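You operate a simulated robot arm through the tools that you are given. There is no shell and no other tool.

You run a simulated robot arm. Do the job below in one go: nothing can be reset, and whatever is moved stays where it is left.

## Task
Swing the pop screen before the microphone, lock it, slide it to the guest card's mark.
Fine: free the thumb screw before swinging.

Only the result counts: the job must be done as asked and must still hold three seconds after the hand-in. Knocking over, shifting, dropping, spilling or breaking anything else fails it.

## Robot
A 7-joint arm with a three-finger gripper, fixed in place. Base frame: the origin is on the floor under the middle of its stand, x ahead of it, y to its left, z up. Lengths are in m, angles in rad, forces in N, time in s.
It reaches about 1.342 m from its shoulder. Its first joint turns from -2.897 to 2.897 rad. Payload 2.69 kg.
The tool frame sits at the grasp point between the pads (the TCP): z along the fingers, y along the line on which they close. The tips reach 0.03 m beyond it. The gripper opens to 0.128 m; its body begins 0.117 m behind the TCP.
Orientation is that of the tool frame in the base frame, as a unit quaternion [x, y, z, w]. With the fingers straight down and closing along the base's y, the tool's x points along the base's -x, its y along +y and its z along -z.

## Interface
- The arm moves only by the tool jog_arm. Its argument "increments" is text: rows parted by semicolons, each of 7 numbers parted by spaces: the shift along the tool's x, y, z in m, then the turn, a rotation vector about the tool's x, y, z in rad, then the finger opening in m, from 0 to 0.128. In form: x y z ax ay az hand; .... A call has 1 to 20 rows; each row is the pose to reach, as a shift and turn from the pose commanded when the call began, along the tool's axes at that moment. Rows are played at 5 a second. More than 0.05 m and 0.15 rad between two rows, or a gripper value outside its range, and nothing of the call is played. A pose out of reach is approached as far as the arm can. The call stops where the force on the tool passes 80 N (or 10 N more than at its start, if that is more) or the arm is blocked; 0.2 s more then pass. The fingers move at their own pace (about 0.127 m/s each) and stop on an object; they squeeze with about 45 N. The grip force told is the motor's: it shows also when the fingers shut on nothing. Time passes only in rows, and 0.2 s behind the last, so rows that repeat a pose let the fingers close. The reply holds the time, the measured pose of the TCP, the force on the tool along the base axes, the opening and the grip force, in the units named above and with some noise, with the torque about the TCP (base axes, N m) and any sound that the robot's microphone picked up.
- Cameras (640 x 400 px; columns grow to the right, rows downward): "scene" is fixed at [0.3971, -0.4948, 1.5635]; the picture's right is [0.94, -0.35, 0.00], its down [-0.20, -0.53, -0.83] and it looks along [0.29, 0.78, -0.56] (base axes); focal length 272 px, centre (320, 200). "wrist" rides on the gripper at [0.058, 0.054, -0.131] in the tool frame; the picture's right is [-0.68, 0.74, 0.00], its down [-0.62, -0.57, -0.55] and it looks along [-0.40, -0.37, 0.84] (tool axes); focal length 234 px, centre (320, 200). There is no depth. A picture from a camera that has moved, and an enlarged one, comes with that camera's place and axes in the base frame and with its lens. The place of the scene camera against the robot may be out by one fixed shift of up to 0.012 m in any direction.
- snapshot(camera): a new picture of that camera. No time passes.
- raise_lower(by): moves the trunk up (or, below 0, down) by that many m; the arm rides with it, the base frame stays. It gives what a move gives, with no picture.
- inspect(camera, box): a new picture of the part [left, top, right, bottom] of that camera's present view, enlarged. No time passes.
- close_job(): hands the job in; it is judged then, once.

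Nothing tells you positions but the pictures and the camera data. Unless the task says otherwise, let go and move clear before handing in.

The tools are called after "Emit:" by a JSON object that holds its "fn" and its "kwargs". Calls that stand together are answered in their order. jog_arm: Moves the arm, as the interface text tells. Its arguments: {"type":"object","properties":{"increments":{"type":"string"}},"required":["increments"]} The other tools are called the same way: raise_lower (by) moves the trunk up or down; snapshot (camera) takes a picture; inspect (camera, box) takes an enlarged picture of a part of a camera's view; close_job () hands the job in.

At the start:

```text
time: 0.0
ee_pos: [0.6172, 0.3756, 1.3739]
orientation: [0.0, 1.0, -0.001, -0.001]
contact_force: [-0.5, -0.9, -0.8]
ft_torque: [0.02, -0.05, -0.01]
opening: 0.1279
gripper_force: 0.1
trunk travel left (down, up): [-0.15, 0.2]
```

scene: 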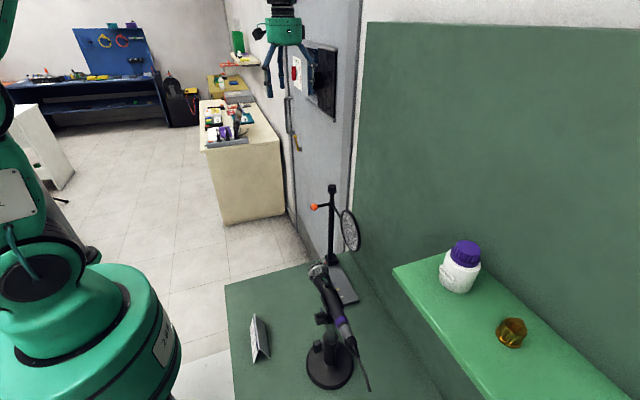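
wrist: 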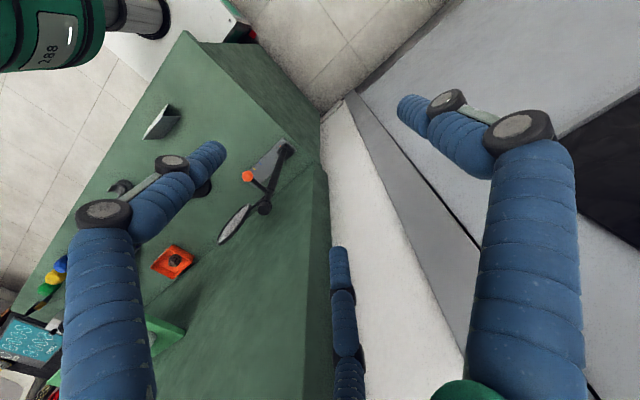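

I see a desk with a microphone, a pop screen on a pole with an orange thumb screw, a folded card, and a shelf with a bottle and a nut. I'll look closer at each before moving.

Emit:
{"fn": "inspect", "kwargs": {"camera": "scene", "box": [280, 160, 400, 400]}}

Emit:
{"fn": "inspect", "kwargs": {"camera": "scene", "box": [220, 290, 300, 380]}}

Emit:
{"fn": "inspect", "kwargs": {"camera": "scene", "box": [290, 170, 380, 310]}}

Emit:
{"fn": "inspect", "kwargs": {"camera": "wrist", "box": [200, 120, 320, 260]}}

Emit:
{"fn": "inspect", "kwargs": {"camera": "wrist", "box": [80, 80, 240, 300]}}

```text
1.67 times, centred on (340, 280) of scene
camera zoom: at [0.3971, -0.4948, 1.5635], right [0.94, -0.35, 0.0], down [-0.2, -0.53, -0.83], along [0.29, 0.78, -0.56], focal length 454 px, centre (287, 67)
```

zoom: 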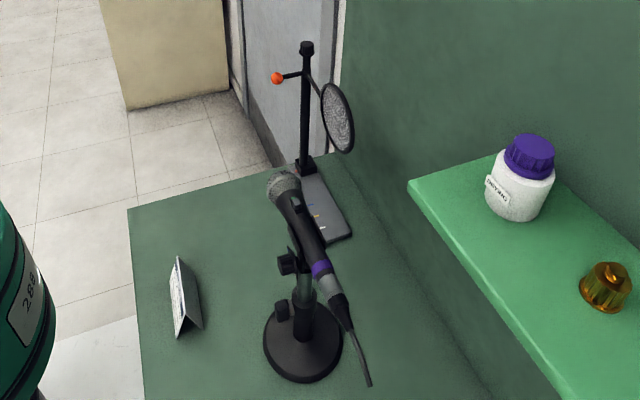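

```text
4.44 times, centred on (260, 335) of scene
camera zoom: at [0.3971, -0.4948, 1.5635], right [0.94, -0.35, 0.0], down [-0.2, -0.53, -0.83], along [0.29, 0.78, -0.56], focal length 1210 px, centre (587, -400)
```

zoom: 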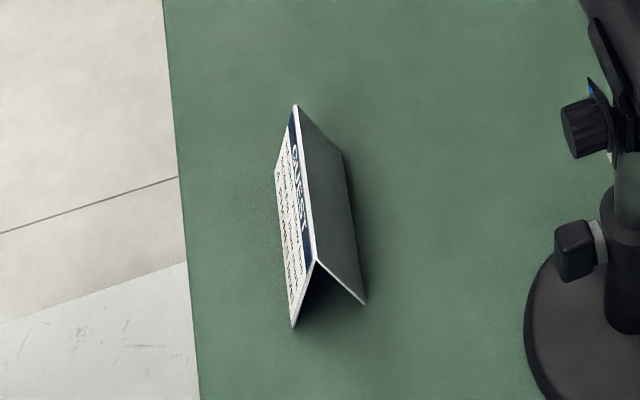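

```text
2.86 times, centred on (335, 240) of scene
camera zoom: at [0.3971, -0.4948, 1.5635], right [0.94, -0.35, 0.0], down [-0.2, -0.53, -0.83], along [0.29, 0.78, -0.56], focal length 778 px, centre (277, 86)
```

zoom: 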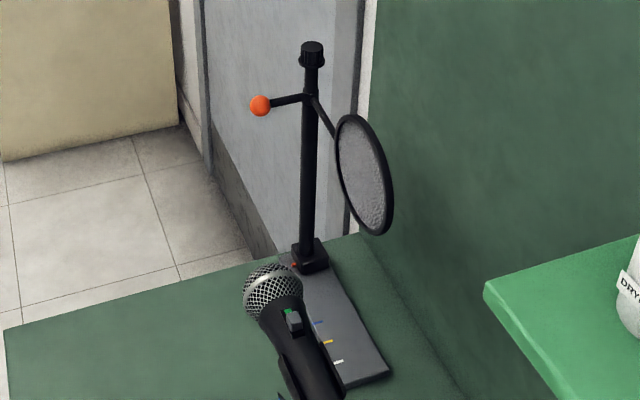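

```text
2.86 times, centred on (260, 190) of wrist
camera zoom: at [0.5591, 0.4301, 1.5054], right [0.68, 0.74, 0.0], down [0.62, -0.57, 0.55], along [0.4, -0.37, -0.84], focal length 669 px, centre (491, 229)
```

zoom: 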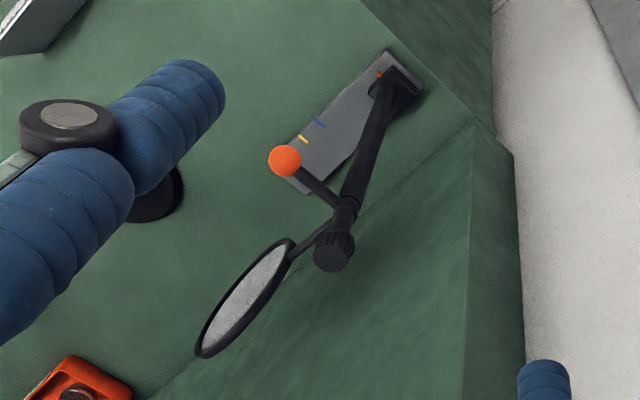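

```text
1.82 times, centred on (160, 190) of wrist
camera zoom: at [0.5591, 0.4301, 1.5054], right [0.68, 0.74, 0.0], down [0.62, -0.57, 0.55], along [0.4, -0.37, -0.84], focal length 426 px, centre (611, 218)
```

zoom: 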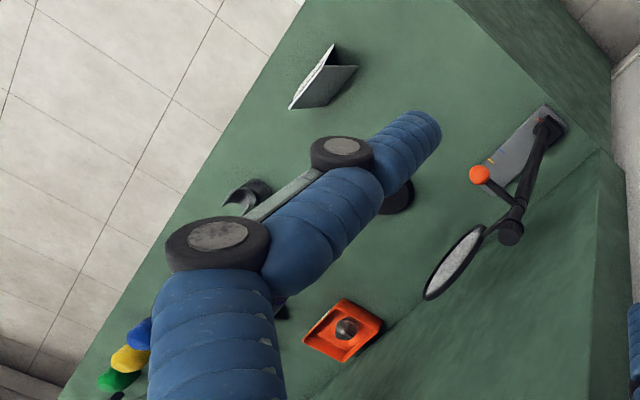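

The rail carries coloured marks, and the post has a black knob on top and an arm with an orange ball. I need to read the guest card, so I'll zoom in harder on it and the rail.

Emit:
{"fn": "inspect", "kwargs": {"camera": "scene", "box": [248, 310, 272, 366]}}

Emit:
{"fn": "inspect", "kwargs": {"camera": "scene", "box": [315, 245, 365, 310]}}

Emit:
{"fn": "inspect", "kwargs": {"camera": "scene", "box": [305, 175, 365, 225]}}

Emit:
{"fn": "inspect", "kwargs": {"camera": "wrist", "box": [235, 130, 300, 220]}}

Emit:
{"fn": "inspect", "kwargs": {"camera": "scene", "box": [300, 300, 380, 400]}}

```text
7.14 times, centred on (260, 338) of scene
camera zoom: at [0.3971, -0.4948, 1.5635], right [0.94, -0.35, 0.0], down [-0.2, -0.53, -0.83], along [0.29, 0.78, -0.56], focal length 1944 px, centre (749, -786)
```

zoom: 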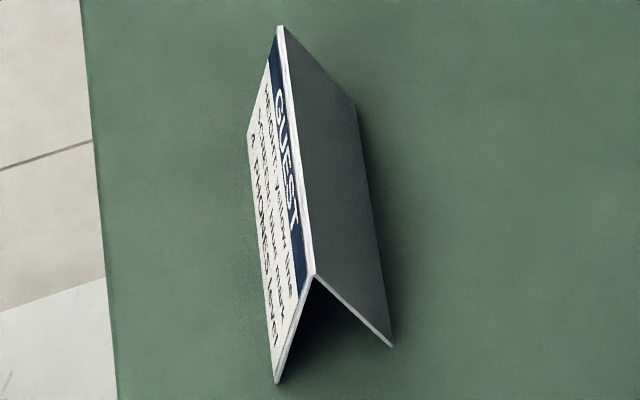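

```text
6.15 times, centred on (340, 278) of scene
camera zoom: at [0.3971, -0.4948, 1.5635], right [0.94, -0.35, 0.0], down [-0.2, -0.53, -0.83], along [0.29, 0.78, -0.56], focal length 1675 px, centre (197, -277)
```

zoom: 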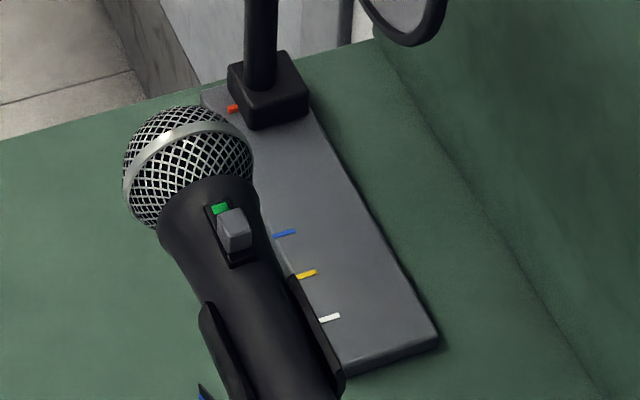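

```text
8.00 times, centred on (335, 200) of scene
camera zoom: at [0.3971, -0.4948, 1.5635], right [0.94, -0.35, 0.0], down [-0.2, -0.53, -0.83], along [0.29, 0.78, -0.56], focal length 2177 px, centre (200, 200)
```

zoom: 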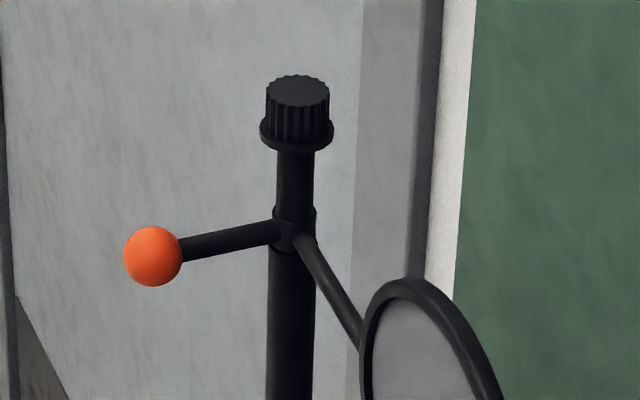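

```text
4.44 times, centred on (268, 175) of wrist
camera zoom: at [0.5591, 0.4301, 1.5054], right [0.68, 0.74, 0.0], down [0.62, -0.57, 0.55], along [0.4, -0.37, -0.84], focal length 1041 px, centre (553, 311)
```

zoom: 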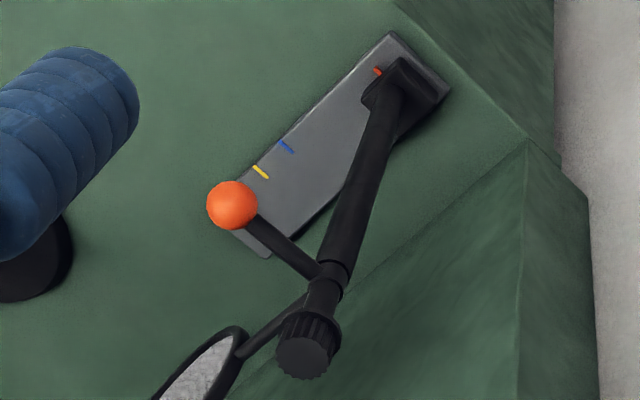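

```text
4.00 times, centred on (340, 350) of scene
camera zoom: at [0.3971, -0.4948, 1.5635], right [0.94, -0.35, 0.0], down [-0.2, -0.53, -0.83], along [0.29, 0.78, -0.56], focal length 1089 px, centre (240, -400)
```

zoom: 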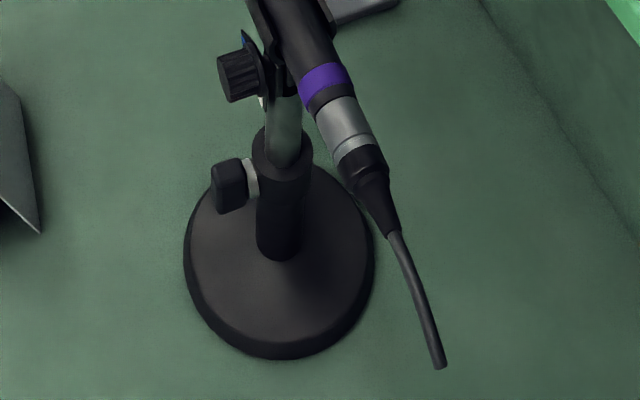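

The post stands near (0.683, 0.164), the knob on top is at about z 1.13, and the rail runs toward -y with marks red, blue, yellow and white. The card's text is nearly edge-on from here, so I'll try a tighter zoom on it.

Emit:
{"fn": "inspect", "kwargs": {"camera": "scene", "box": [252, 318, 264, 340]}}

Emit:
{"fn": "inspect", "kwargs": {"camera": "scene", "box": [252, 338, 266, 364]}}

Emit:
{"fn": "inspect", "kwargs": {"camera": "wrist", "box": [140, 100, 190, 145]}}

```text
16.00 times, centred on (258, 329) of scene
camera zoom: at [0.3971, -0.4948, 1.5635], right [0.94, -0.35, 0.0], down [-0.2, -0.53, -0.83], along [0.29, 0.78, -0.56], focal length 4354 px, centre (1312, -1864)
```

zoom: 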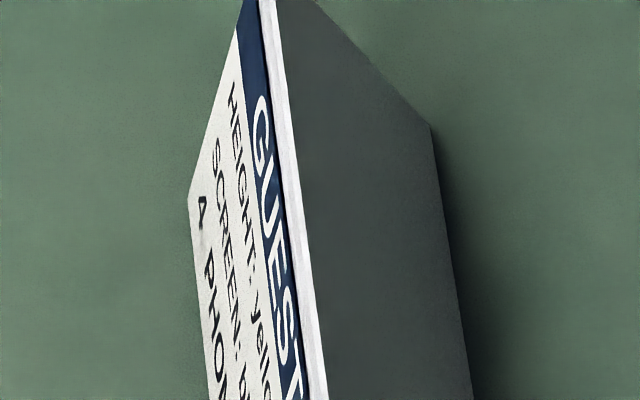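

```text
15.38 times, centred on (259, 351) of scene
camera zoom: at [0.3971, -0.4948, 1.5635], right [0.94, -0.35, 0.0], down [-0.2, -0.53, -0.83], along [0.29, 0.78, -0.56], focal length 4187 px, centre (1258, -2123)
```

zoom: 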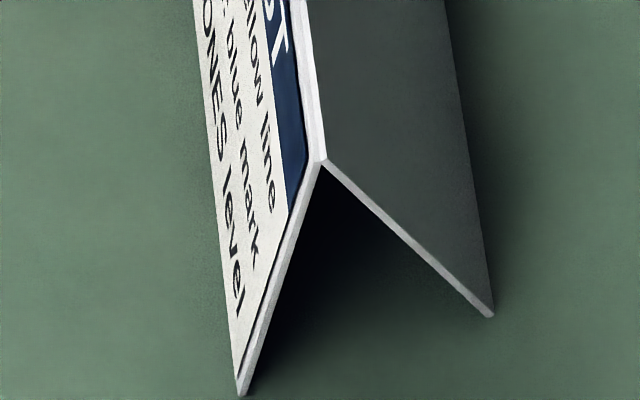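

```text
8.89 times, centred on (165, 122) of wrist
camera zoom: at [0.5591, 0.4301, 1.5054], right [0.68, 0.74, 0.0], down [0.62, -0.57, 0.55], along [0.4, -0.37, -0.84], focal length 2082 px, centre (1698, 889)
```

zoom: 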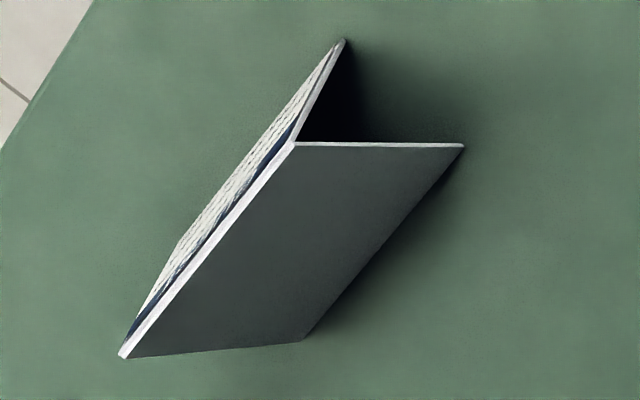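

The card reads GUEST – height: yellow line, SCREEN: blue mark, phones level. So the carriage goes to the blue mark, about y 0.069. I'll move above the knob at a safe height with the fingers half closed, to see how they meet.

Emit:
{"fn": "jog_arm", "kwargs": {"increments": "-0.008 -0.026 0.018 0 0 0 0.128; -0.016 -0.053 0.036 0 0 0 0.128; -0.025 -0.08 0.055 0 0 0 0.128; -0.033 -0.106 0.075 0 0 0 0.128; -0.041 -0.132 0.09 0 0 0 0.128; -0.05 -0.16 0.105 0 0 0 0.128; -0.058 -0.186 0.115 0 0 0 0.128; -0.066 -0.212 0.124 0 0 0 0.128; -0.066 -0.212 0.124 0 0 0 0.128"}}

Emit:
{"fn": "snapshot", "kwargs": {"camera": "wrist"}}

Emit:
{"fn": "snapshot", "kwargs": {"camera": "scene"}}

```text
time: 2.0
ee_pos: [0.6827, 0.1612, 1.2505]
orientation: [-0.001, 1.0, 0.0, 0.0]
contact_force: [0.3, 0.1, 0.0]
ft_torque: [0.04, 0.04, 0.02]
opening: 0.1278
gripper_force: 0.1
trunk travel left (down, up): [-0.15, 0.2]
```

```text
taken
camera wrist: at [0.6252, 0.2162, 1.3808], right [0.68, 0.74, 0.0], down [0.62, -0.57, 0.55], along [0.4, -0.37, -0.84], focal length 234 px, centre (320, 200)
```

wrist: 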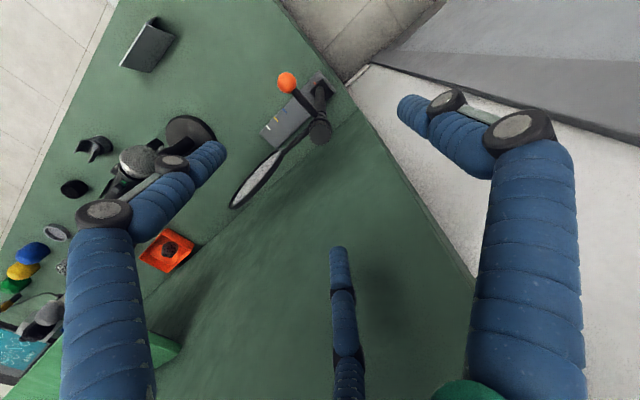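

```text
taken
```

scene: 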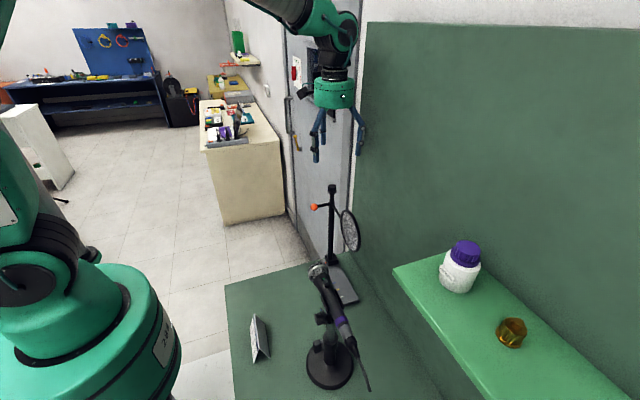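

The hand is above the knob, which sits near the middle of the wrist view. I'll close the fingers in the air here to see how they converge.

Emit:
{"fn": "jog_arm", "kwargs": {"increments": "0 0 0 0 0 0 0.03; 0 0 0 0 0 0 0.03; 0 0 0 0 0 0 0.03; 0 0 0 0 0 0 0.03; 0 0 0 0 0 0 0.03"}}

Emit:
{"fn": "snapshot", "kwargs": {"camera": "wrist"}}

Emit:
{"fn": "inspect", "kwargs": {"camera": "wrist", "box": [270, 60, 350, 160]}}

Emit:
{"fn": "inspect", "kwargs": {"camera": "scene", "box": [290, 60, 390, 180]}}

```text
time: 3.2
ee_pos: [0.683, 0.1625, 1.2506]
orientation: [0.0, 1.0, 0.0, 0.0]
contact_force: [-0.3, 0.1, 0.3]
ft_torque: [0.01, -0.03, 0.0]
opening: 0.0299
gripper_force: 0.0
trunk travel left (down, up): [-0.15, 0.2]
```

```text
taken
camera wrist: at [0.6249, 0.2168, 1.381], right [0.68, 0.74, 0.0], down [0.62, -0.57, 0.55], along [0.4, -0.37, -0.84], focal length 234 px, centre (320, 200)
```

wrist: 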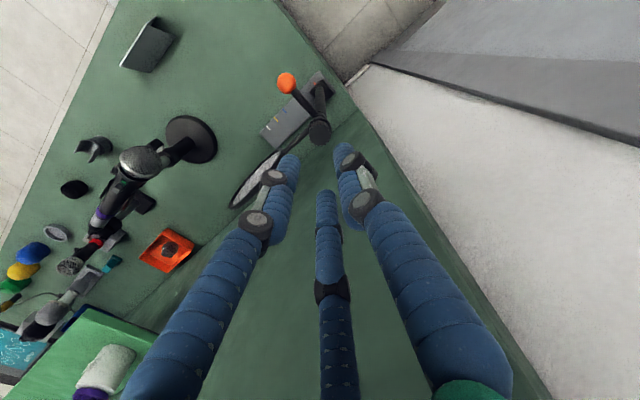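

```text
4.00 times, centred on (310, 110) of wrist
camera zoom: at [0.6249, 0.2168, 1.381], right [0.68, 0.74, 0.0], down [0.62, -0.57, 0.55], along [0.4, -0.37, -0.84], focal length 937 px, centre (360, 560)
```

zoom: 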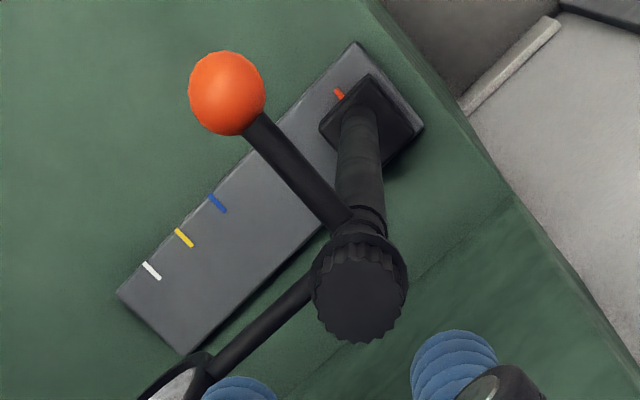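

```text
3.33 times, centred on (340, 120) of scene
camera zoom: at [0.3971, -0.4948, 1.5635], right [0.94, -0.35, 0.0], down [-0.2, -0.53, -0.83], along [0.29, 0.78, -0.56], focal length 907 px, centre (253, 467)
```

zoom: 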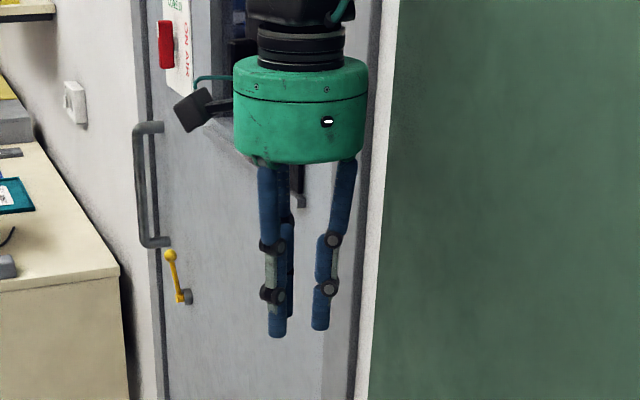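

The three fingers close evenly around the tool axis, which suits the knob at about (0.684, 0.162), top z about 1.12. The marks read blue 0.069, yellow 0.039 and white 0.009, and the red tick at 0.163 may be the carriage's pointer. I'll come down to just above the knob and check the centring.

Emit:
{"fn": "jog_arm", "kwargs": {"increments": "-0.001 0 0.02 0 0 0 0.07; -0.001 0 0.04 0 0 0 0.07; -0.001 0 0.06 0 0 0 0.07; -0.001 0 0.08 0 0 0 0.07; -0.001 0 0.08 0 0 0 0.07"}}

Emit:
{"fn": "snapshot", "kwargs": {"camera": "wrist"}}

Emit:
{"fn": "inspect", "kwargs": {"camera": "scene", "box": [290, 120, 380, 240]}}

```text
time: 4.4
ee_pos: [0.6833, 0.1645, 1.1719]
orientation: [0.0, 1.0, 0.0, 0.0]
contact_force: [-0.1, 0.3, 0.2]
ft_torque: [-0.03, 0.06, -0.01]
opening: 0.0699
gripper_force: 0.2
trunk travel left (down, up): [-0.15, 0.2]
```

```text
taken
camera wrist: at [0.6261, 0.2183, 1.3011], right [0.68, 0.74, 0.0], down [0.62, -0.57, 0.55], along [0.4, -0.37, -0.84], focal length 234 px, centre (320, 200)
```

wrist: 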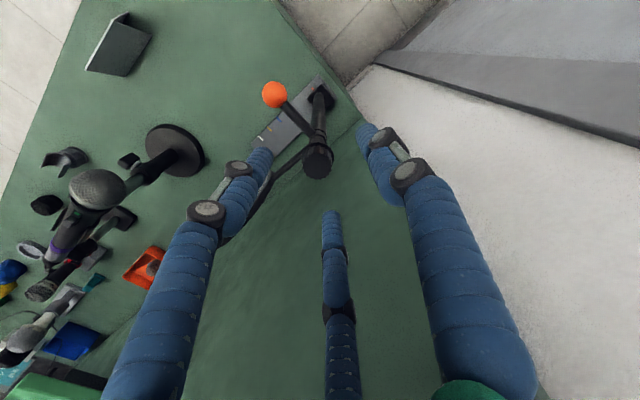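

```text
3.33 times, centred on (335, 180) of scene
camera zoom: at [0.3971, -0.4948, 1.5635], right [0.94, -0.35, 0.0], down [-0.2, -0.53, -0.83], along [0.29, 0.78, -0.56], focal length 907 px, centre (270, 267)
```

zoom: 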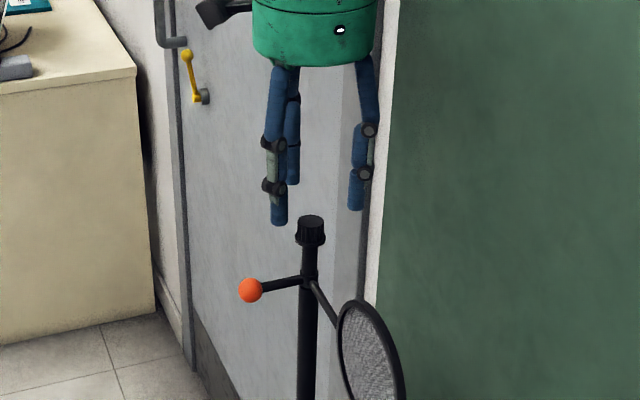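

Emit:
{"fn": "inspect", "kwargs": {"camera": "wrist", "box": [280, 100, 360, 200]}}

```text
4.00 times, centred on (320, 150) of wrist
camera zoom: at [0.6261, 0.2183, 1.3011], right [0.68, 0.74, 0.0], down [0.62, -0.57, 0.55], along [0.4, -0.37, -0.84], focal length 937 px, centre (320, 400)
```

zoom: 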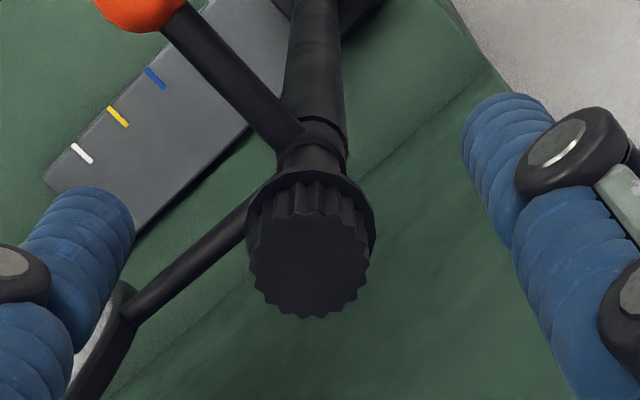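

The knob is centred under the hand, top near z 1.128. I'll lower to z about 1.115 and close on it.

Emit:
{"fn": "jog_arm", "kwargs": {"increments": "0.001 -0.0015 0.02 0 0 0 0.07; 0.001 -0.0015 0.04 0 0 0 0.07; 0.001 -0.0015 0.055 0 0 0 0.07; 0.001 -0.0015 0.055 0 0 0 0.07; 0.001 -0.0015 0.055 0 0 0 0.05; 0.001 -0.0015 0.055 0 0 0 0.03; 0.001 -0.0015 0.055 0 0 0 0.015; 0.001 -0.0015 0.055 0 0 0 0.0; 0.001 -0.0015 0.055 0 0 0 0.0; 0.001 -0.0015 0.055 0 0 0 0.0"}}

Emit:
{"fn": "inspect", "kwargs": {"camera": "scene", "box": [290, 150, 380, 270]}}

Emit:
{"fn": "snapshot", "kwargs": {"camera": "wrist"}}

```text
time: 6.6
ee_pos: [0.685, 0.1615, 1.1151]
orientation: [0.0, 1.0, 0.001, 0.001]
contact_force: [39.0, -25.3, -5.3]
ft_torque: [-0.46, -0.31, 0.11]
opening: 0.0243
gripper_force: 44.8
trunk travel left (down, up): [-0.15, 0.2]
```

```text
3.33 times, centred on (335, 210) of scene
camera zoom: at [0.3971, -0.4948, 1.5635], right [0.94, -0.35, 0.0], down [-0.2, -0.53, -0.83], along [0.29, 0.78, -0.56], focal length 907 px, centre (270, 167)
```

zoom: 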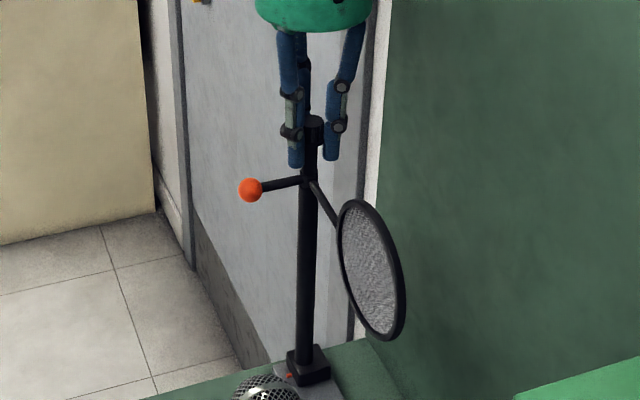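

```text
taken
camera wrist: at [0.6267, 0.2152, 1.2462], right [0.68, 0.74, 0.0], down [0.62, -0.57, 0.55], along [0.4, -0.37, -0.84], focal length 234 px, centre (320, 200)
```

wrist: 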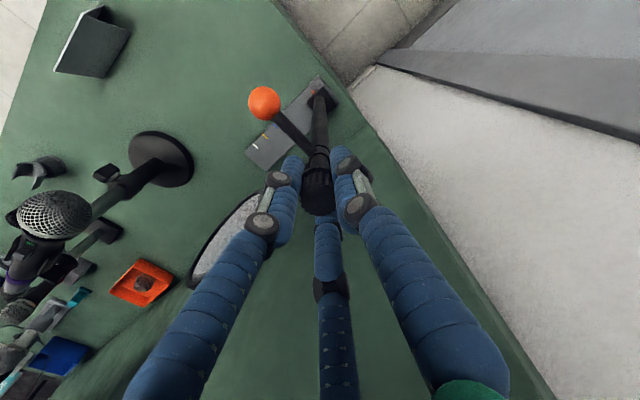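

The knob is gripped (opening 0.024), but there is a side load of about 39 N from a small offset. I'll nudge the hand to relieve it before turning.

Emit:
{"fn": "jog_arm", "kwargs": {"increments": "-0.001 -0.0007 0 0 0 0 0; -0.002 -0.0013 0 0 0 0 0; -0.002 -0.0013 0 0 0 0 0"}}

```text
time: 7.4
ee_pos: [0.6847, 0.162, 1.1164]
orientation: [0.0, 1.0, 0.001, 0.0]
contact_force: [20.8, -12.7, 0.1]
ft_torque: [0.12, -0.06, 0.06]
opening: 0.0239
gripper_force: 44.7
trunk travel left (down, up): [-0.15, 0.2]
```

Emit:
{"fn": "jog_arm", "kwargs": {"increments": "-0.001 -0.0006 0 0 0 0 0; -0.0022 -0.0013 0 0 0 0 0; -0.0022 -0.0013 0 0 0 0 0"}}

```text
time: 8.2
ee_pos: [0.6848, 0.16, 1.1151]
orientation: [-0.001, 1.0, 0.0, -0.002]
contact_force: [-8.6, 3.5, -0.8]
ft_torque: [0.68, 0.29, 0.0]
opening: 0.0241
gripper_force: 44.7
trunk travel left (down, up): [-0.15, 0.2]
```

The side load is nearly gone. I'll now try turning the knob counter-clockwise seen from above, in small steps, and watch the torque and the sound.

Emit:
{"fn": "jog_arm", "kwargs": {"increments": "0.0006 0.0003 0 0 0 -0.1 0; 0.0006 0.0003 0 0 0 -0.2 0; 0.0006 0.0003 0 0 0 -0.3 0; 0.0006 0.0003 0 0 0 -0.4 0; 0.0006 0.0003 0 0 0 -0.5 0; 0.0006 0.0003 0 0 0 -0.5 0"}}

Emit:
{"fn": "inspect", "kwargs": {"camera": "scene", "box": [290, 150, 380, 270]}}

Emit:
{"fn": "inspect", "kwargs": {"camera": "wrist", "box": [240, 70, 360, 230]}}

```text
time: 9.6
ee_pos: [0.684, 0.1609, 1.1156]
orientation: [-0.249, 0.969, 0.0, -0.001]
contact_force: [-28.9, -1.8, -4.6]
ft_torque: [0.07, 0.27, -0.05]
opening: 0.024
gripper_force: 45.3
trunk travel left (down, up): [-0.15, 0.2]
```

```text
3.33 times, centred on (335, 210) of scene
camera zoom: at [0.3971, -0.4948, 1.5635], right [0.94, -0.35, 0.0], down [-0.2, -0.53, -0.83], along [0.29, 0.78, -0.56], focal length 907 px, centre (270, 167)
```

zoom: 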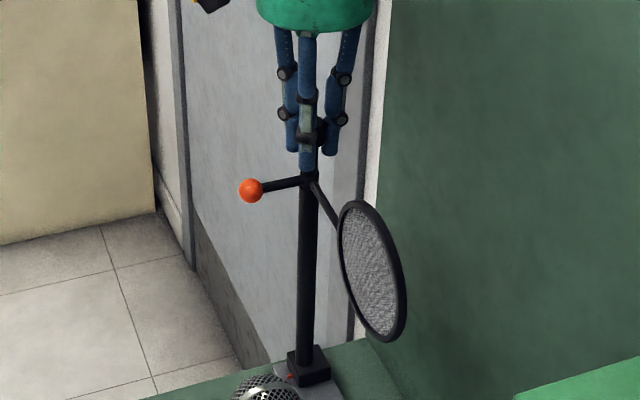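

```text
2.50 times, centred on (300, 150) of wrist
camera zoom: at [0.6085, 0.1792, 1.2463], right [0.24, 0.97, 0.0], down [0.81, -0.2, 0.55], along [0.53, -0.13, -0.84], focal length 585 px, centre (370, 325)
```

zoom: 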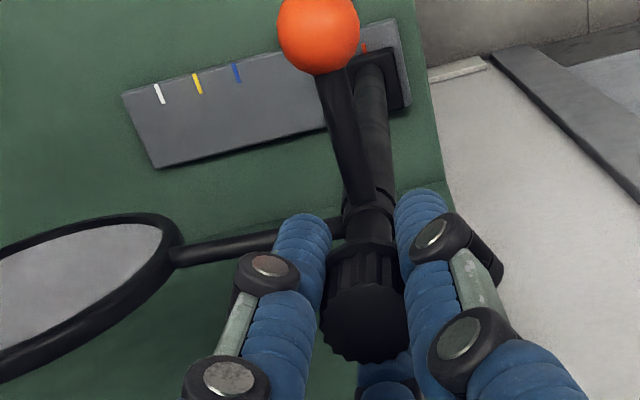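

The hand has turned 0.5 rad with little torque. I'll shift slightly to relieve the side load and keep turning.

Emit:
{"fn": "jog_arm", "kwargs": {"increments": "0.0012 0.0006 0 0 0 0 0; 0.0018 0.001 0 0 0 -0.12 0; 0.0018 0.001 0 0 0 -0.24 0; 0.0018 0.001 0 0 0 -0.36 0; 0.0018 0.001 0 0 0 -0.48 0"}}

Emit:
{"fn": "inspect", "kwargs": {"camera": "wrist", "box": [240, 70, 360, 230]}}

```text
time: 10.8
ee_pos: [0.6854, 0.1605, 1.1164]
orientation: [-0.472, 0.882, 0.0, 0.0]
contact_force: [-12.5, -2.4, -12.9]
ft_torque: [0.05, 0.07, -0.05]
opening: 0.0236
gripper_force: 44.7
trunk travel left (down, up): [-0.15, 0.2]
```

```text
2.50 times, centred on (300, 150) of wrist
camera zoom: at [0.6082, 0.1418, 1.2462], right [-0.24, 0.97, 0.0], down [0.81, 0.2, 0.55], along [0.53, 0.13, -0.84], focal length 585 px, centre (370, 325)
```

zoom: 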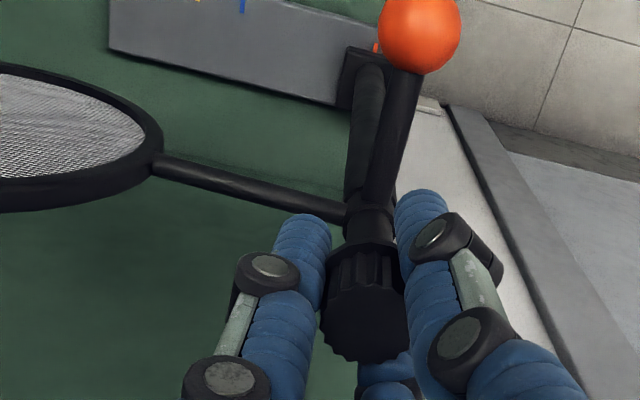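

I've turned about 1 rad. The torque is small and there's a slight downward pull, so I'll keep going and watch whether the screw frees.

Emit:
{"fn": "jog_arm", "kwargs": {"increments": "0.0005 0.0008 0 0 0 -0.12 0; 0.0005 0.0008 0 0 0 -0.24 0; 0.0005 0.0008 0 0 0 -0.36 0; 0.0005 0.0008 0 0 0 -0.48 0; 0.0005 0.0008 0 0 0 -0.6 0"}}

Emit:
{"fn": "inspect", "kwargs": {"camera": "wrist", "box": [240, 70, 360, 230]}}

Emit:
{"fn": "inspect", "kwargs": {"camera": "scene", "box": [290, 150, 380, 270]}}

```text
time: 12.0
ee_pos: [0.6853, 0.1598, 1.1163]
orientation: [0.711, -0.703, 0.001, 0.0]
contact_force: [8.2, -6.7, -11.6]
ft_torque: [-0.13, -0.03, -0.01]
opening: 0.0239
gripper_force: 44.7
trunk travel left (down, up): [-0.15, 0.2]
```

```text
2.50 times, centred on (300, 150) of wrist
camera zoom: at [0.6321, 0.1018, 1.2462], right [-0.74, 0.67, 0.0], down [0.56, 0.62, 0.55], along [0.37, 0.41, -0.84], focal length 585 px, centre (370, 325)
```

zoom: 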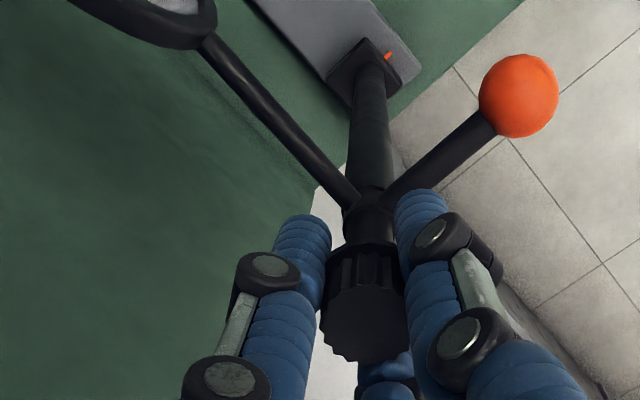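

```text
3.33 times, centred on (335, 210) of scene
camera zoom: at [0.3971, -0.4948, 1.5635], right [0.94, -0.35, 0.0], down [-0.2, -0.53, -0.83], along [0.29, 0.78, -0.56], focal length 907 px, centre (270, 167)
```

zoom: 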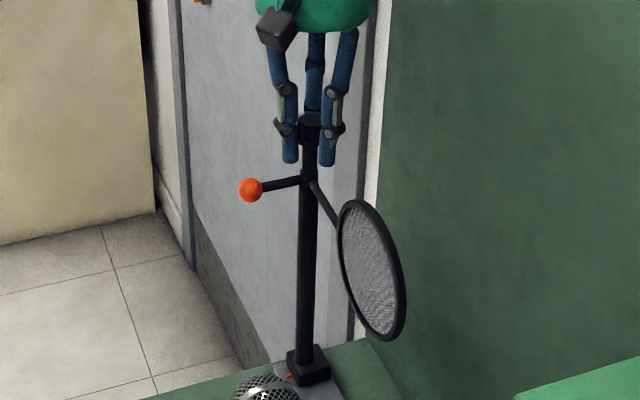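

About 1.58 rad so far, and the screw turns freely. I'll continue the same grip to roughly 2.6 rad, while the wrist camera still clears the partition.

Emit:
{"fn": "jog_arm", "kwargs": {"increments": "0 0 0 0 0 -0.12 0; 0 0 0 0 0 -0.24 0; 0 0 0 0 0 -0.36 0; 0 0 0 0 0 -0.48 0; 0 0 0 0 0 -0.6 0; 0 0 0 0 0 -0.7 0"}}

Emit:
{"fn": "inspect", "kwargs": {"camera": "wrist", "box": [240, 70, 360, 230]}}

```text
time: 13.4
ee_pos: [0.6845, 0.1599, 1.1163]
orientation: [0.909, -0.416, 0.001, 0.0]
contact_force: [15.8, -0.8, -8.2]
ft_torque: [0.21, -0.23, 0.01]
opening: 0.024
gripper_force: 44.9
trunk travel left (down, up): [-0.15, 0.2]
```

```text
2.50 times, centred on (300, 150) of wrist
camera zoom: at [0.6828, 0.0814, 1.2463], right [-1.0, 0.03, 0.0], down [0.03, 0.84, 0.55], along [0.02, 0.55, -0.84], focal length 585 px, centre (370, 325)
```

zoom: 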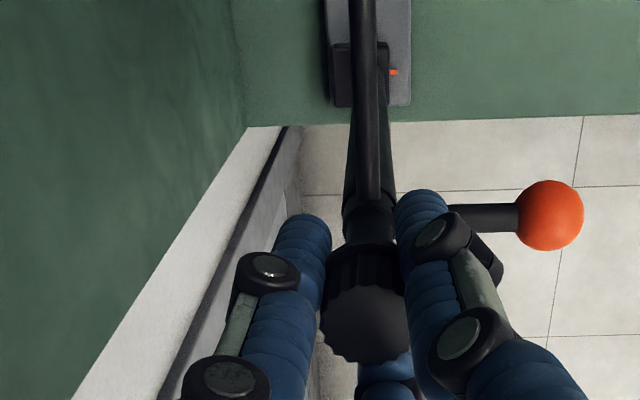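

The knob has turned 2.28 rad in total and the arm reads straight along -y. I'll let go, rise clear, and move over the orange ball with a finger gap facing its rod, then check the swing.

Emit:
{"fn": "jog_arm", "kwargs": {"increments": "0 0 0 0 0 0 0.04; 0 0 0 0 0 0 0.06; 0 0 0 0 0 0 0.07; 0 0 -0.03 0 0 0 0.07; 0 0 -0.065 0 0 0 0.07; 0 0 -0.1 0 0 0 0.07; -0.007 0.0076 -0.1 0 0 0.12 0.07; -0.014 0.0152 -0.1 0 0 0.24 0.07; -0.021 0.0228 -0.1 0 0 0.36 0.07; -0.028 0.0304 -0.1 0 0 0.48 0.07; -0.035 0.038 -0.1 0 0 0.6 0.07; -0.0405 0.0456 -0.1 0 0 0.71 0.07; -0.0405 0.0456 -0.1 0 0 0.71 0.07"}}

Emit:
{"fn": "snapshot", "kwargs": {"camera": "wrist"}}

Emit:
{"fn": "inspect", "kwargs": {"camera": "scene", "box": [290, 150, 380, 270]}}

```text
time: 16.2
ee_pos: [0.6233, 0.1615, 1.2161]
orientation: [-0.706, 0.708, -0.001, -0.001]
contact_force: [-0.8, 0.7, 0.0]
ft_torque: [0.01, -0.04, 0.01]
opening: 0.07
gripper_force: 0.0
trunk travel left (down, up): [-0.15, 0.2]
```

```text
taken
camera wrist: at [0.57, 0.1037, 1.3463], right [-0.74, 0.68, 0.0], down [0.57, 0.62, 0.55], along [0.37, 0.4, -0.84], focal length 234 px, centre (320, 200)
```

wrist: 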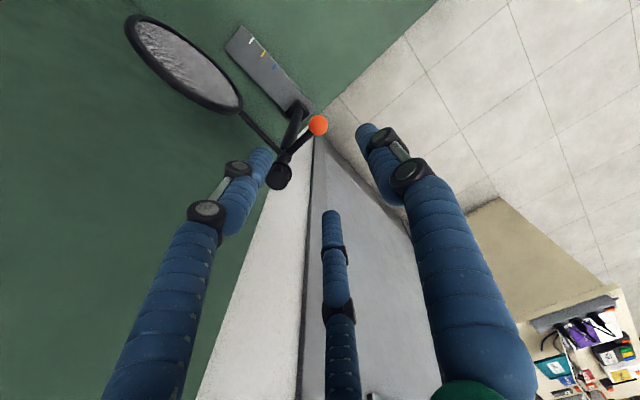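

```text
3.33 times, centred on (335, 210) of scene
camera zoom: at [0.3971, -0.4948, 1.5635], right [0.94, -0.35, 0.0], down [-0.2, -0.53, -0.83], along [0.29, 0.78, -0.56], focal length 907 px, centre (270, 167)
```

zoom: 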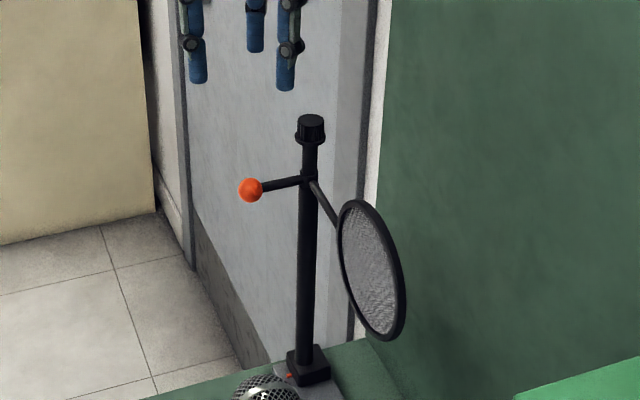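

Emit:
{"fn": "inspect", "kwargs": {"camera": "scene", "box": [305, 175, 365, 225]}}

Emit:
{"fn": "inspect", "kwargs": {"camera": "wrist", "box": [260, 90, 360, 210]}}

```text
8.00 times, centred on (335, 200) of scene
camera zoom: at [0.3971, -0.4948, 1.5635], right [0.94, -0.35, 0.0], down [-0.2, -0.53, -0.83], along [0.29, 0.78, -0.56], focal length 2177 px, centre (200, 200)
```

zoom: 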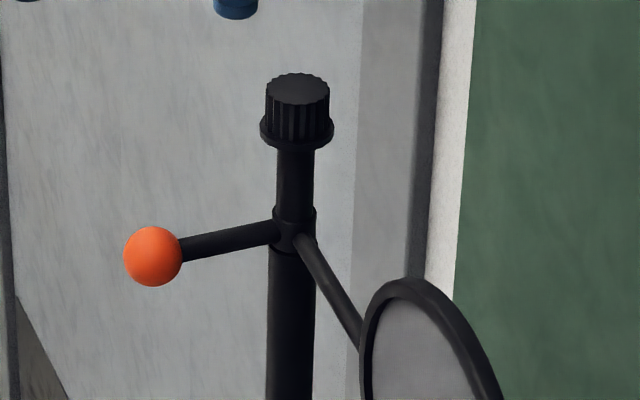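

```text
3.33 times, centred on (310, 150) of wrist
camera zoom: at [0.57, 0.1037, 1.3463], right [-0.74, 0.68, 0.0], down [0.57, 0.62, 0.55], along [0.37, 0.4, -0.84], focal length 781 px, centre (353, 367)
```

zoom: 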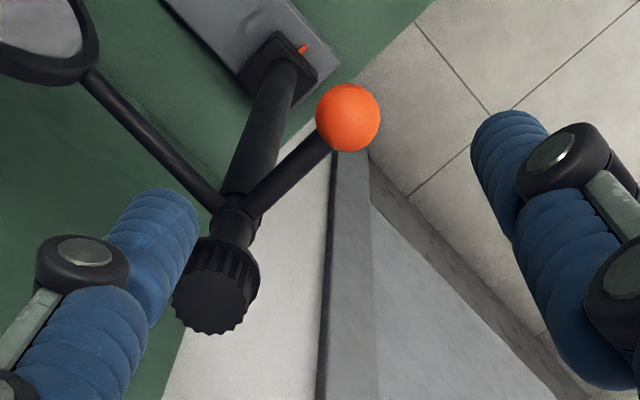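

The knob seems slightly raised and the red tick is the carriage's pointer. The ball is near (0.6235, 0.160, 1.064); I'll lower the hand around it with the rod in a finger gap.

Emit:
{"fn": "jog_arm", "kwargs": {"increments": "0.001 0 0.035 0 0 0 0.07; 0.001 0 0.07 0 0 0 0.07; 0.001 0 0.105 0 0 0 0.07; 0.001 0 0.13 0 0 0 0.07; 0.001 0 0.151 0 0 0 0.07; 0.001 0 0.151 0 0 0 0.07"}}

Emit:
{"fn": "snapshot", "kwargs": {"camera": "wrist"}}

Emit:
{"fn": "inspect", "kwargs": {"camera": "scene", "box": [290, 150, 380, 270]}}

```text
time: 17.6
ee_pos: [0.6216, 0.1619, 1.0659]
orientation: [0.707, -0.707, 0.0, 0.0]
contact_force: [0.2, -0.2, 0.1]
ft_torque: [-0.01, 0.02, -0.01]
opening: 0.0701
gripper_force: 0.0
trunk travel left (down, up): [-0.15, 0.2]
```

```text
taken
camera wrist: at [0.569, 0.1038, 1.1964], right [-0.74, 0.68, 0.0], down [0.57, 0.62, 0.55], along [0.37, 0.4, -0.84], focal length 234 px, centre (320, 200)
```

wrist: 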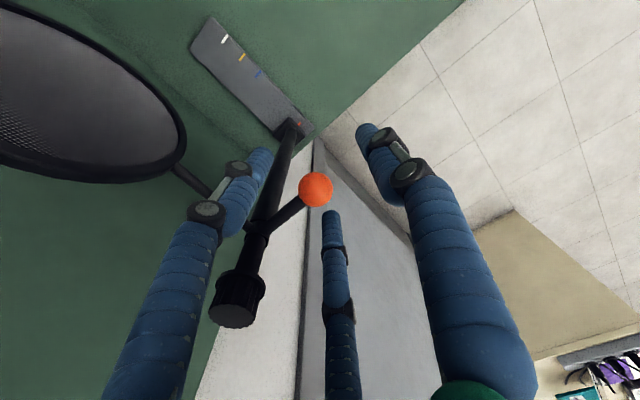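

```text
3.33 times, centred on (335, 210) of scene
camera zoom: at [0.3971, -0.4948, 1.5635], right [0.94, -0.35, 0.0], down [-0.2, -0.53, -0.83], along [0.29, 0.78, -0.56], focal length 907 px, centre (270, 167)
```

zoom: 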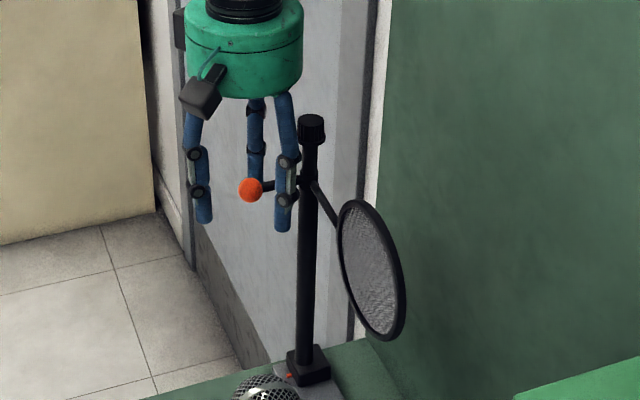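

The ball sits inside the open fingers at about (0.6235, 0.159, 1.065). I'll centre on it and close.

Emit:
{"fn": "jog_arm", "kwargs": {"increments": "0.002 -0.001 0.001 0 0 0 0.06; 0.002 -0.001 0.001 0 0 0 0.04; 0.002 -0.001 0.001 0 0 0 0.03; 0.002 -0.001 0.001 0 0 0 0.015; 0.002 -0.001 0.001 0 0 0 0.0; 0.002 -0.001 0.001 0 0 0 0.0; 0.002 -0.001 0.001 0 0 0 0.0"}}

Emit:
{"fn": "snapshot", "kwargs": {"camera": "wrist"}}

```text
time: 19.2
ee_pos: [0.624, 0.1588, 1.0644]
orientation: [-0.707, 0.707, 0.0, 0.0]
contact_force: [12.6, -0.1, -3.0]
ft_torque: [0.0, -0.13, 0.0]
opening: 0.0212
gripper_force: 45.1
trunk travel left (down, up): [-0.15, 0.2]
```

```text
taken
camera wrist: at [0.5713, 0.1017, 1.1952], right [-0.74, 0.68, 0.0], down [0.57, 0.62, 0.55], along [0.37, 0.4, -0.84], focal length 234 px, centre (320, 200)
```

wrist: 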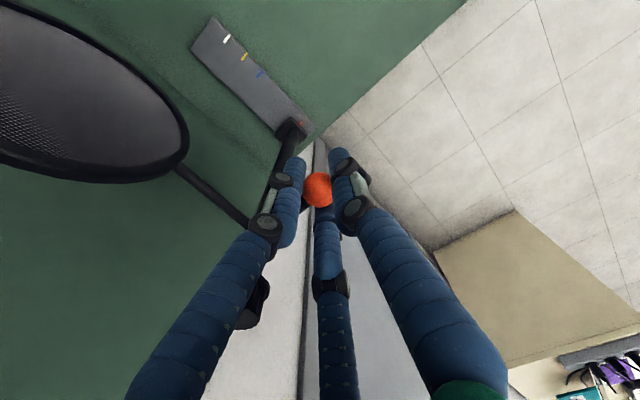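

The ball is held, with no sideways force. I'll start the swing with a small arc clockwise about the post, turning the hand with it, and check the resistance.

Emit:
{"fn": "jog_arm", "kwargs": {"increments": "0 -0.001 0 0 0 0 0; -0.0036 -0.0011 0 0 0 0.06 0; -0.0072 -0.0014 0 0 0 0.12 0; -0.0107 -0.002 0 0 0 0.18 0; -0.0143 -0.0027 0 0 0 0.24 0; -0.0143 -0.0027 0 0 0 0.24 0"}}

Emit:
{"fn": "inspect", "kwargs": {"camera": "scene", "box": [290, 150, 380, 270]}}

```text
time: 20.6
ee_pos: [0.6271, 0.1723, 1.0641]
orientation: [-0.617, 0.787, -0.001, 0.0]
contact_force: [-3.6, -2.5, 13.9]
ft_torque: [-0.08, 0.11, -0.06]
opening: 0.021
gripper_force: 45.2
trunk travel left (down, up): [-0.15, 0.2]
```

```text
3.33 times, centred on (335, 210) of scene
camera zoom: at [0.3971, -0.4948, 1.5635], right [0.94, -0.35, 0.0], down [-0.2, -0.53, -0.83], along [0.29, 0.78, -0.56], focal length 907 px, centre (270, 167)
```

zoom: 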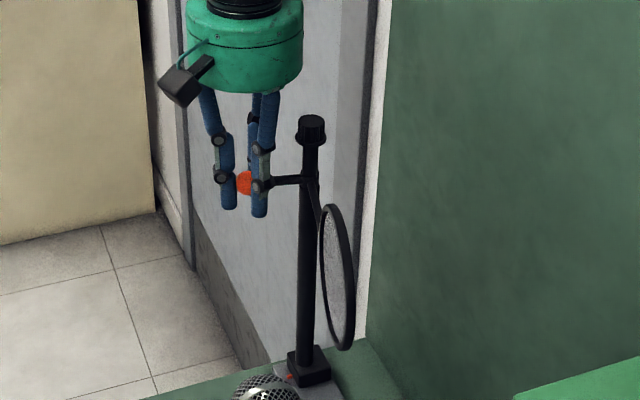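

The screen swings freely at low force, so the screw is loose. I'll continue along the arc.

Emit:
{"fn": "jog_arm", "kwargs": {"increments": "-0.00718 -0.00043 0 0 0 0.12 0; -0.01426 -0.00172 0 0 0 0.24 0; -0.02114 -0.00385 0 0 0 0.36 0; -0.02771 -0.00678 0 0 0 0.48 0; -0.03388 -0.01048 0 0 0 0.60 0; -0.03956 -0.01489 0 0 0 0.72 0; -0.03956 -0.01489 0 0 0 0.72 0"}}

Emit:
{"fn": "inspect", "kwargs": {"camera": "scene", "box": [290, 150, 380, 270]}}

```text
time: 22.2
ee_pos: [0.651, 0.2084, 1.0646]
orientation: [-0.3, 0.954, 0.001, 0.001]
contact_force: [-2.3, -1.5, 13.2]
ft_torque: [-0.09, 0.05, -0.14]
opening: 0.0208
gripper_force: 44.9
trunk travel left (down, up): [-0.15, 0.2]
```

```text
3.33 times, centred on (335, 210) of scene
camera zoom: at [0.3971, -0.4948, 1.5635], right [0.94, -0.35, 0.0], down [-0.2, -0.53, -0.83], along [0.29, 0.78, -0.56], focal length 907 px, centre (270, 167)
```

zoom: 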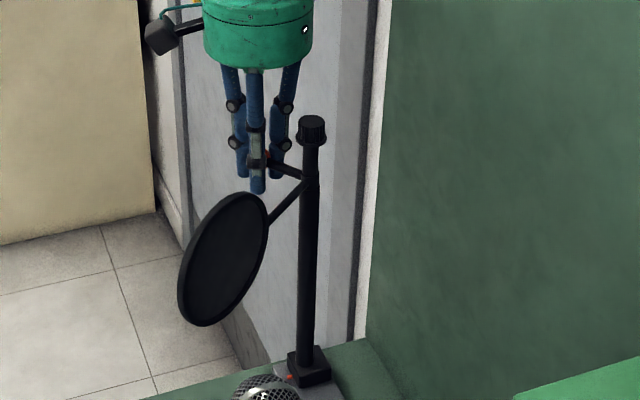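

Still low force. I'll finish the arc to the full 90 degrees.

Emit:
{"fn": "jog_arm", "kwargs": {"increments": "-0.00718 -0.00043 0 0 0 0.12 0; -0.01426 -0.00172 0 0 0 0.24 0; -0.02114 -0.00385 0 0 0 0.36 0; -0.02771 -0.00678 0 0 0 0.48 0; -0.03442 -0.01086 0 0 0 0.611 0; -0.03442 -0.01086 0 0 0 0.611 0"}}

Emit:
{"fn": "inspect", "kwargs": {"camera": "scene", "box": [280, 150, 400, 350]}}

Emit:
{"fn": "snapshot", "kwargs": {"camera": "wrist"}}

```text
time: 23.6
ee_pos: [0.684, 0.2172, 1.0643]
orientation: [0.001, 1.0, 0.0, 0.0]
contact_force: [2.5, 3.2, 14.9]
ft_torque: [0.08, -0.02, 0.1]
opening: 0.0211
gripper_force: 45.2
trunk travel left (down, up): [-0.15, 0.2]
```

```text
2.00 times, centred on (340, 250) of scene
camera zoom: at [0.3971, -0.4948, 1.5635], right [0.94, -0.35, 0.0], down [-0.2, -0.53, -0.83], along [0.29, 0.78, -0.56], focal length 544 px, centre (280, 100)
```

zoom: 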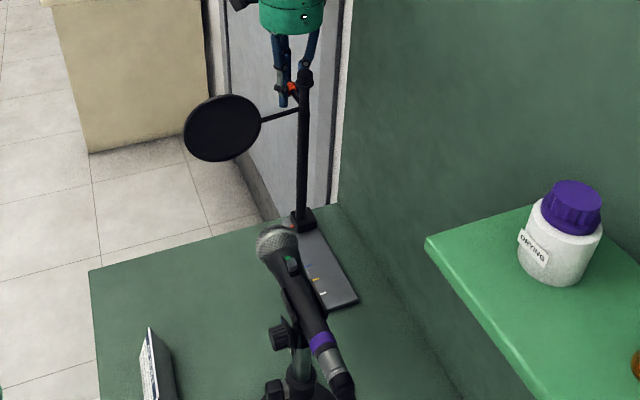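

```text
taken
camera wrist: at [0.6266, 0.2722, 1.1949], right [0.68, 0.74, 0.0], down [0.61, -0.57, 0.55], along [0.4, -0.37, -0.84], focal length 234 px, centre (320, 200)
```

wrist: 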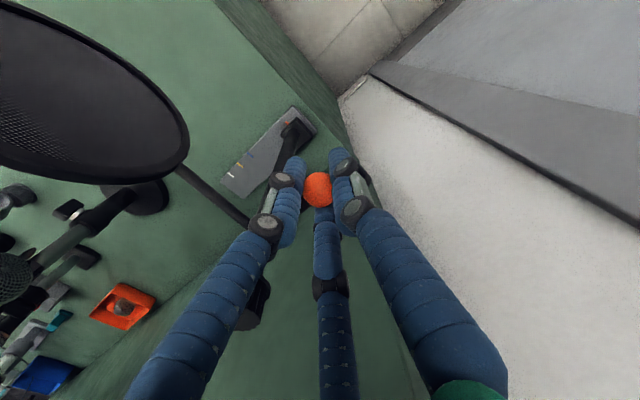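

The handle now points +y and the screen points -x, facing the microphone. I'll release the ball, rise, and move back over the knob while turning the wrist so I can tighten clockwise.

Emit:
{"fn": "jog_arm", "kwargs": {"increments": "0 0 0 0 0 0 0.03; 0 0 0 0 0 0 0.05; 0 0 0 0 0 0 0.06; 0 0 -0.03 0 0 0 0.06; 0 0 -0.065 0 0 0 0.07; 0 0 -0.1 0 0 0 0.07; 0 0 -0.135 0 0 0 0.07; 0 0 -0.155 0 0 0 0.07; 0 -0.02 -0.155 0 0 0 0.07; 0 -0.04 -0.155 0 0 0 0.07; 0 -0.0565 -0.155 0 0 0 0.07; 0 -0.0565 -0.155 0 0 0 0.07"}}

Emit:
{"fn": "snapshot", "kwargs": {"camera": "wrist"}}

Emit:
{"fn": "inspect", "kwargs": {"camera": "scene", "box": [280, 170, 400, 320]}}

Emit:
{"fn": "inspect", "kwargs": {"camera": "wrist", "box": [200, 60, 360, 180]}}

```text
time: 26.2
ee_pos: [0.6864, 0.1616, 1.2196]
orientation: [0.0, 1.0, 0.0, -0.001]
contact_force: [0.3, -0.1, 0.5]
ft_torque: [-0.02, 0.0, 0.01]
opening: 0.0699
gripper_force: 0.1
trunk travel left (down, up): [-0.15, 0.2]
```

```text
taken
camera wrist: at [0.6269, 0.2157, 1.3507], right [0.68, 0.74, 0.0], down [0.62, -0.57, 0.55], along [0.4, -0.37, -0.84], focal length 234 px, centre (320, 200)
```

wrist: 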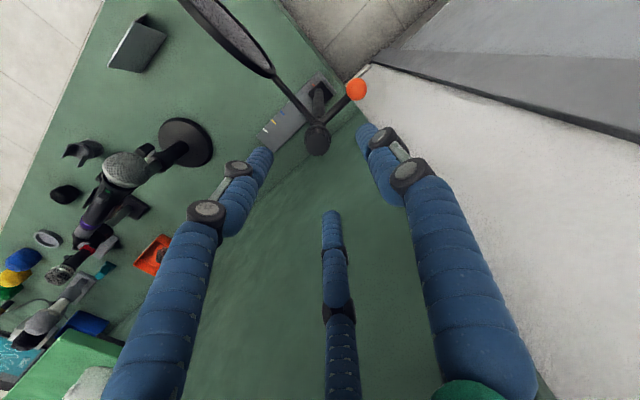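

```text
2.67 times, centred on (340, 245) of scene
camera zoom: at [0.3971, -0.4948, 1.5635], right [0.94, -0.35, 0.0], down [-0.2, -0.53, -0.83], along [0.29, 0.78, -0.56], focal length 726 px, centre (267, 80)
```

zoom: 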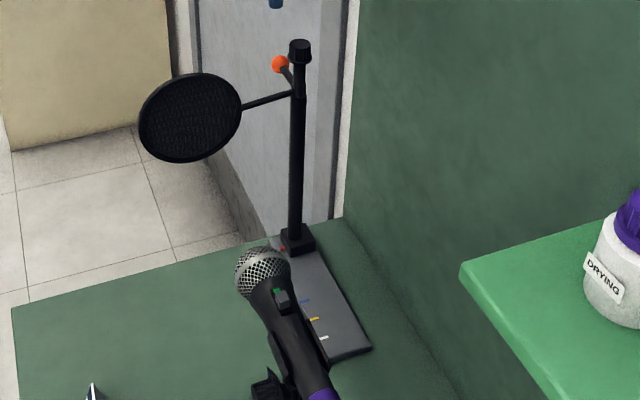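

```text
3.33 times, centred on (280, 120) of wrist
camera zoom: at [0.6269, 0.2157, 1.3507], right [0.68, 0.74, 0.0], down [0.62, -0.57, 0.55], along [0.4, -0.37, -0.84], focal length 781 px, centre (453, 467)
```

zoom: 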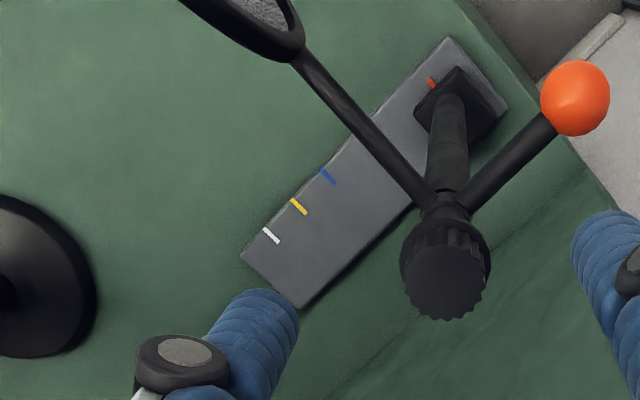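

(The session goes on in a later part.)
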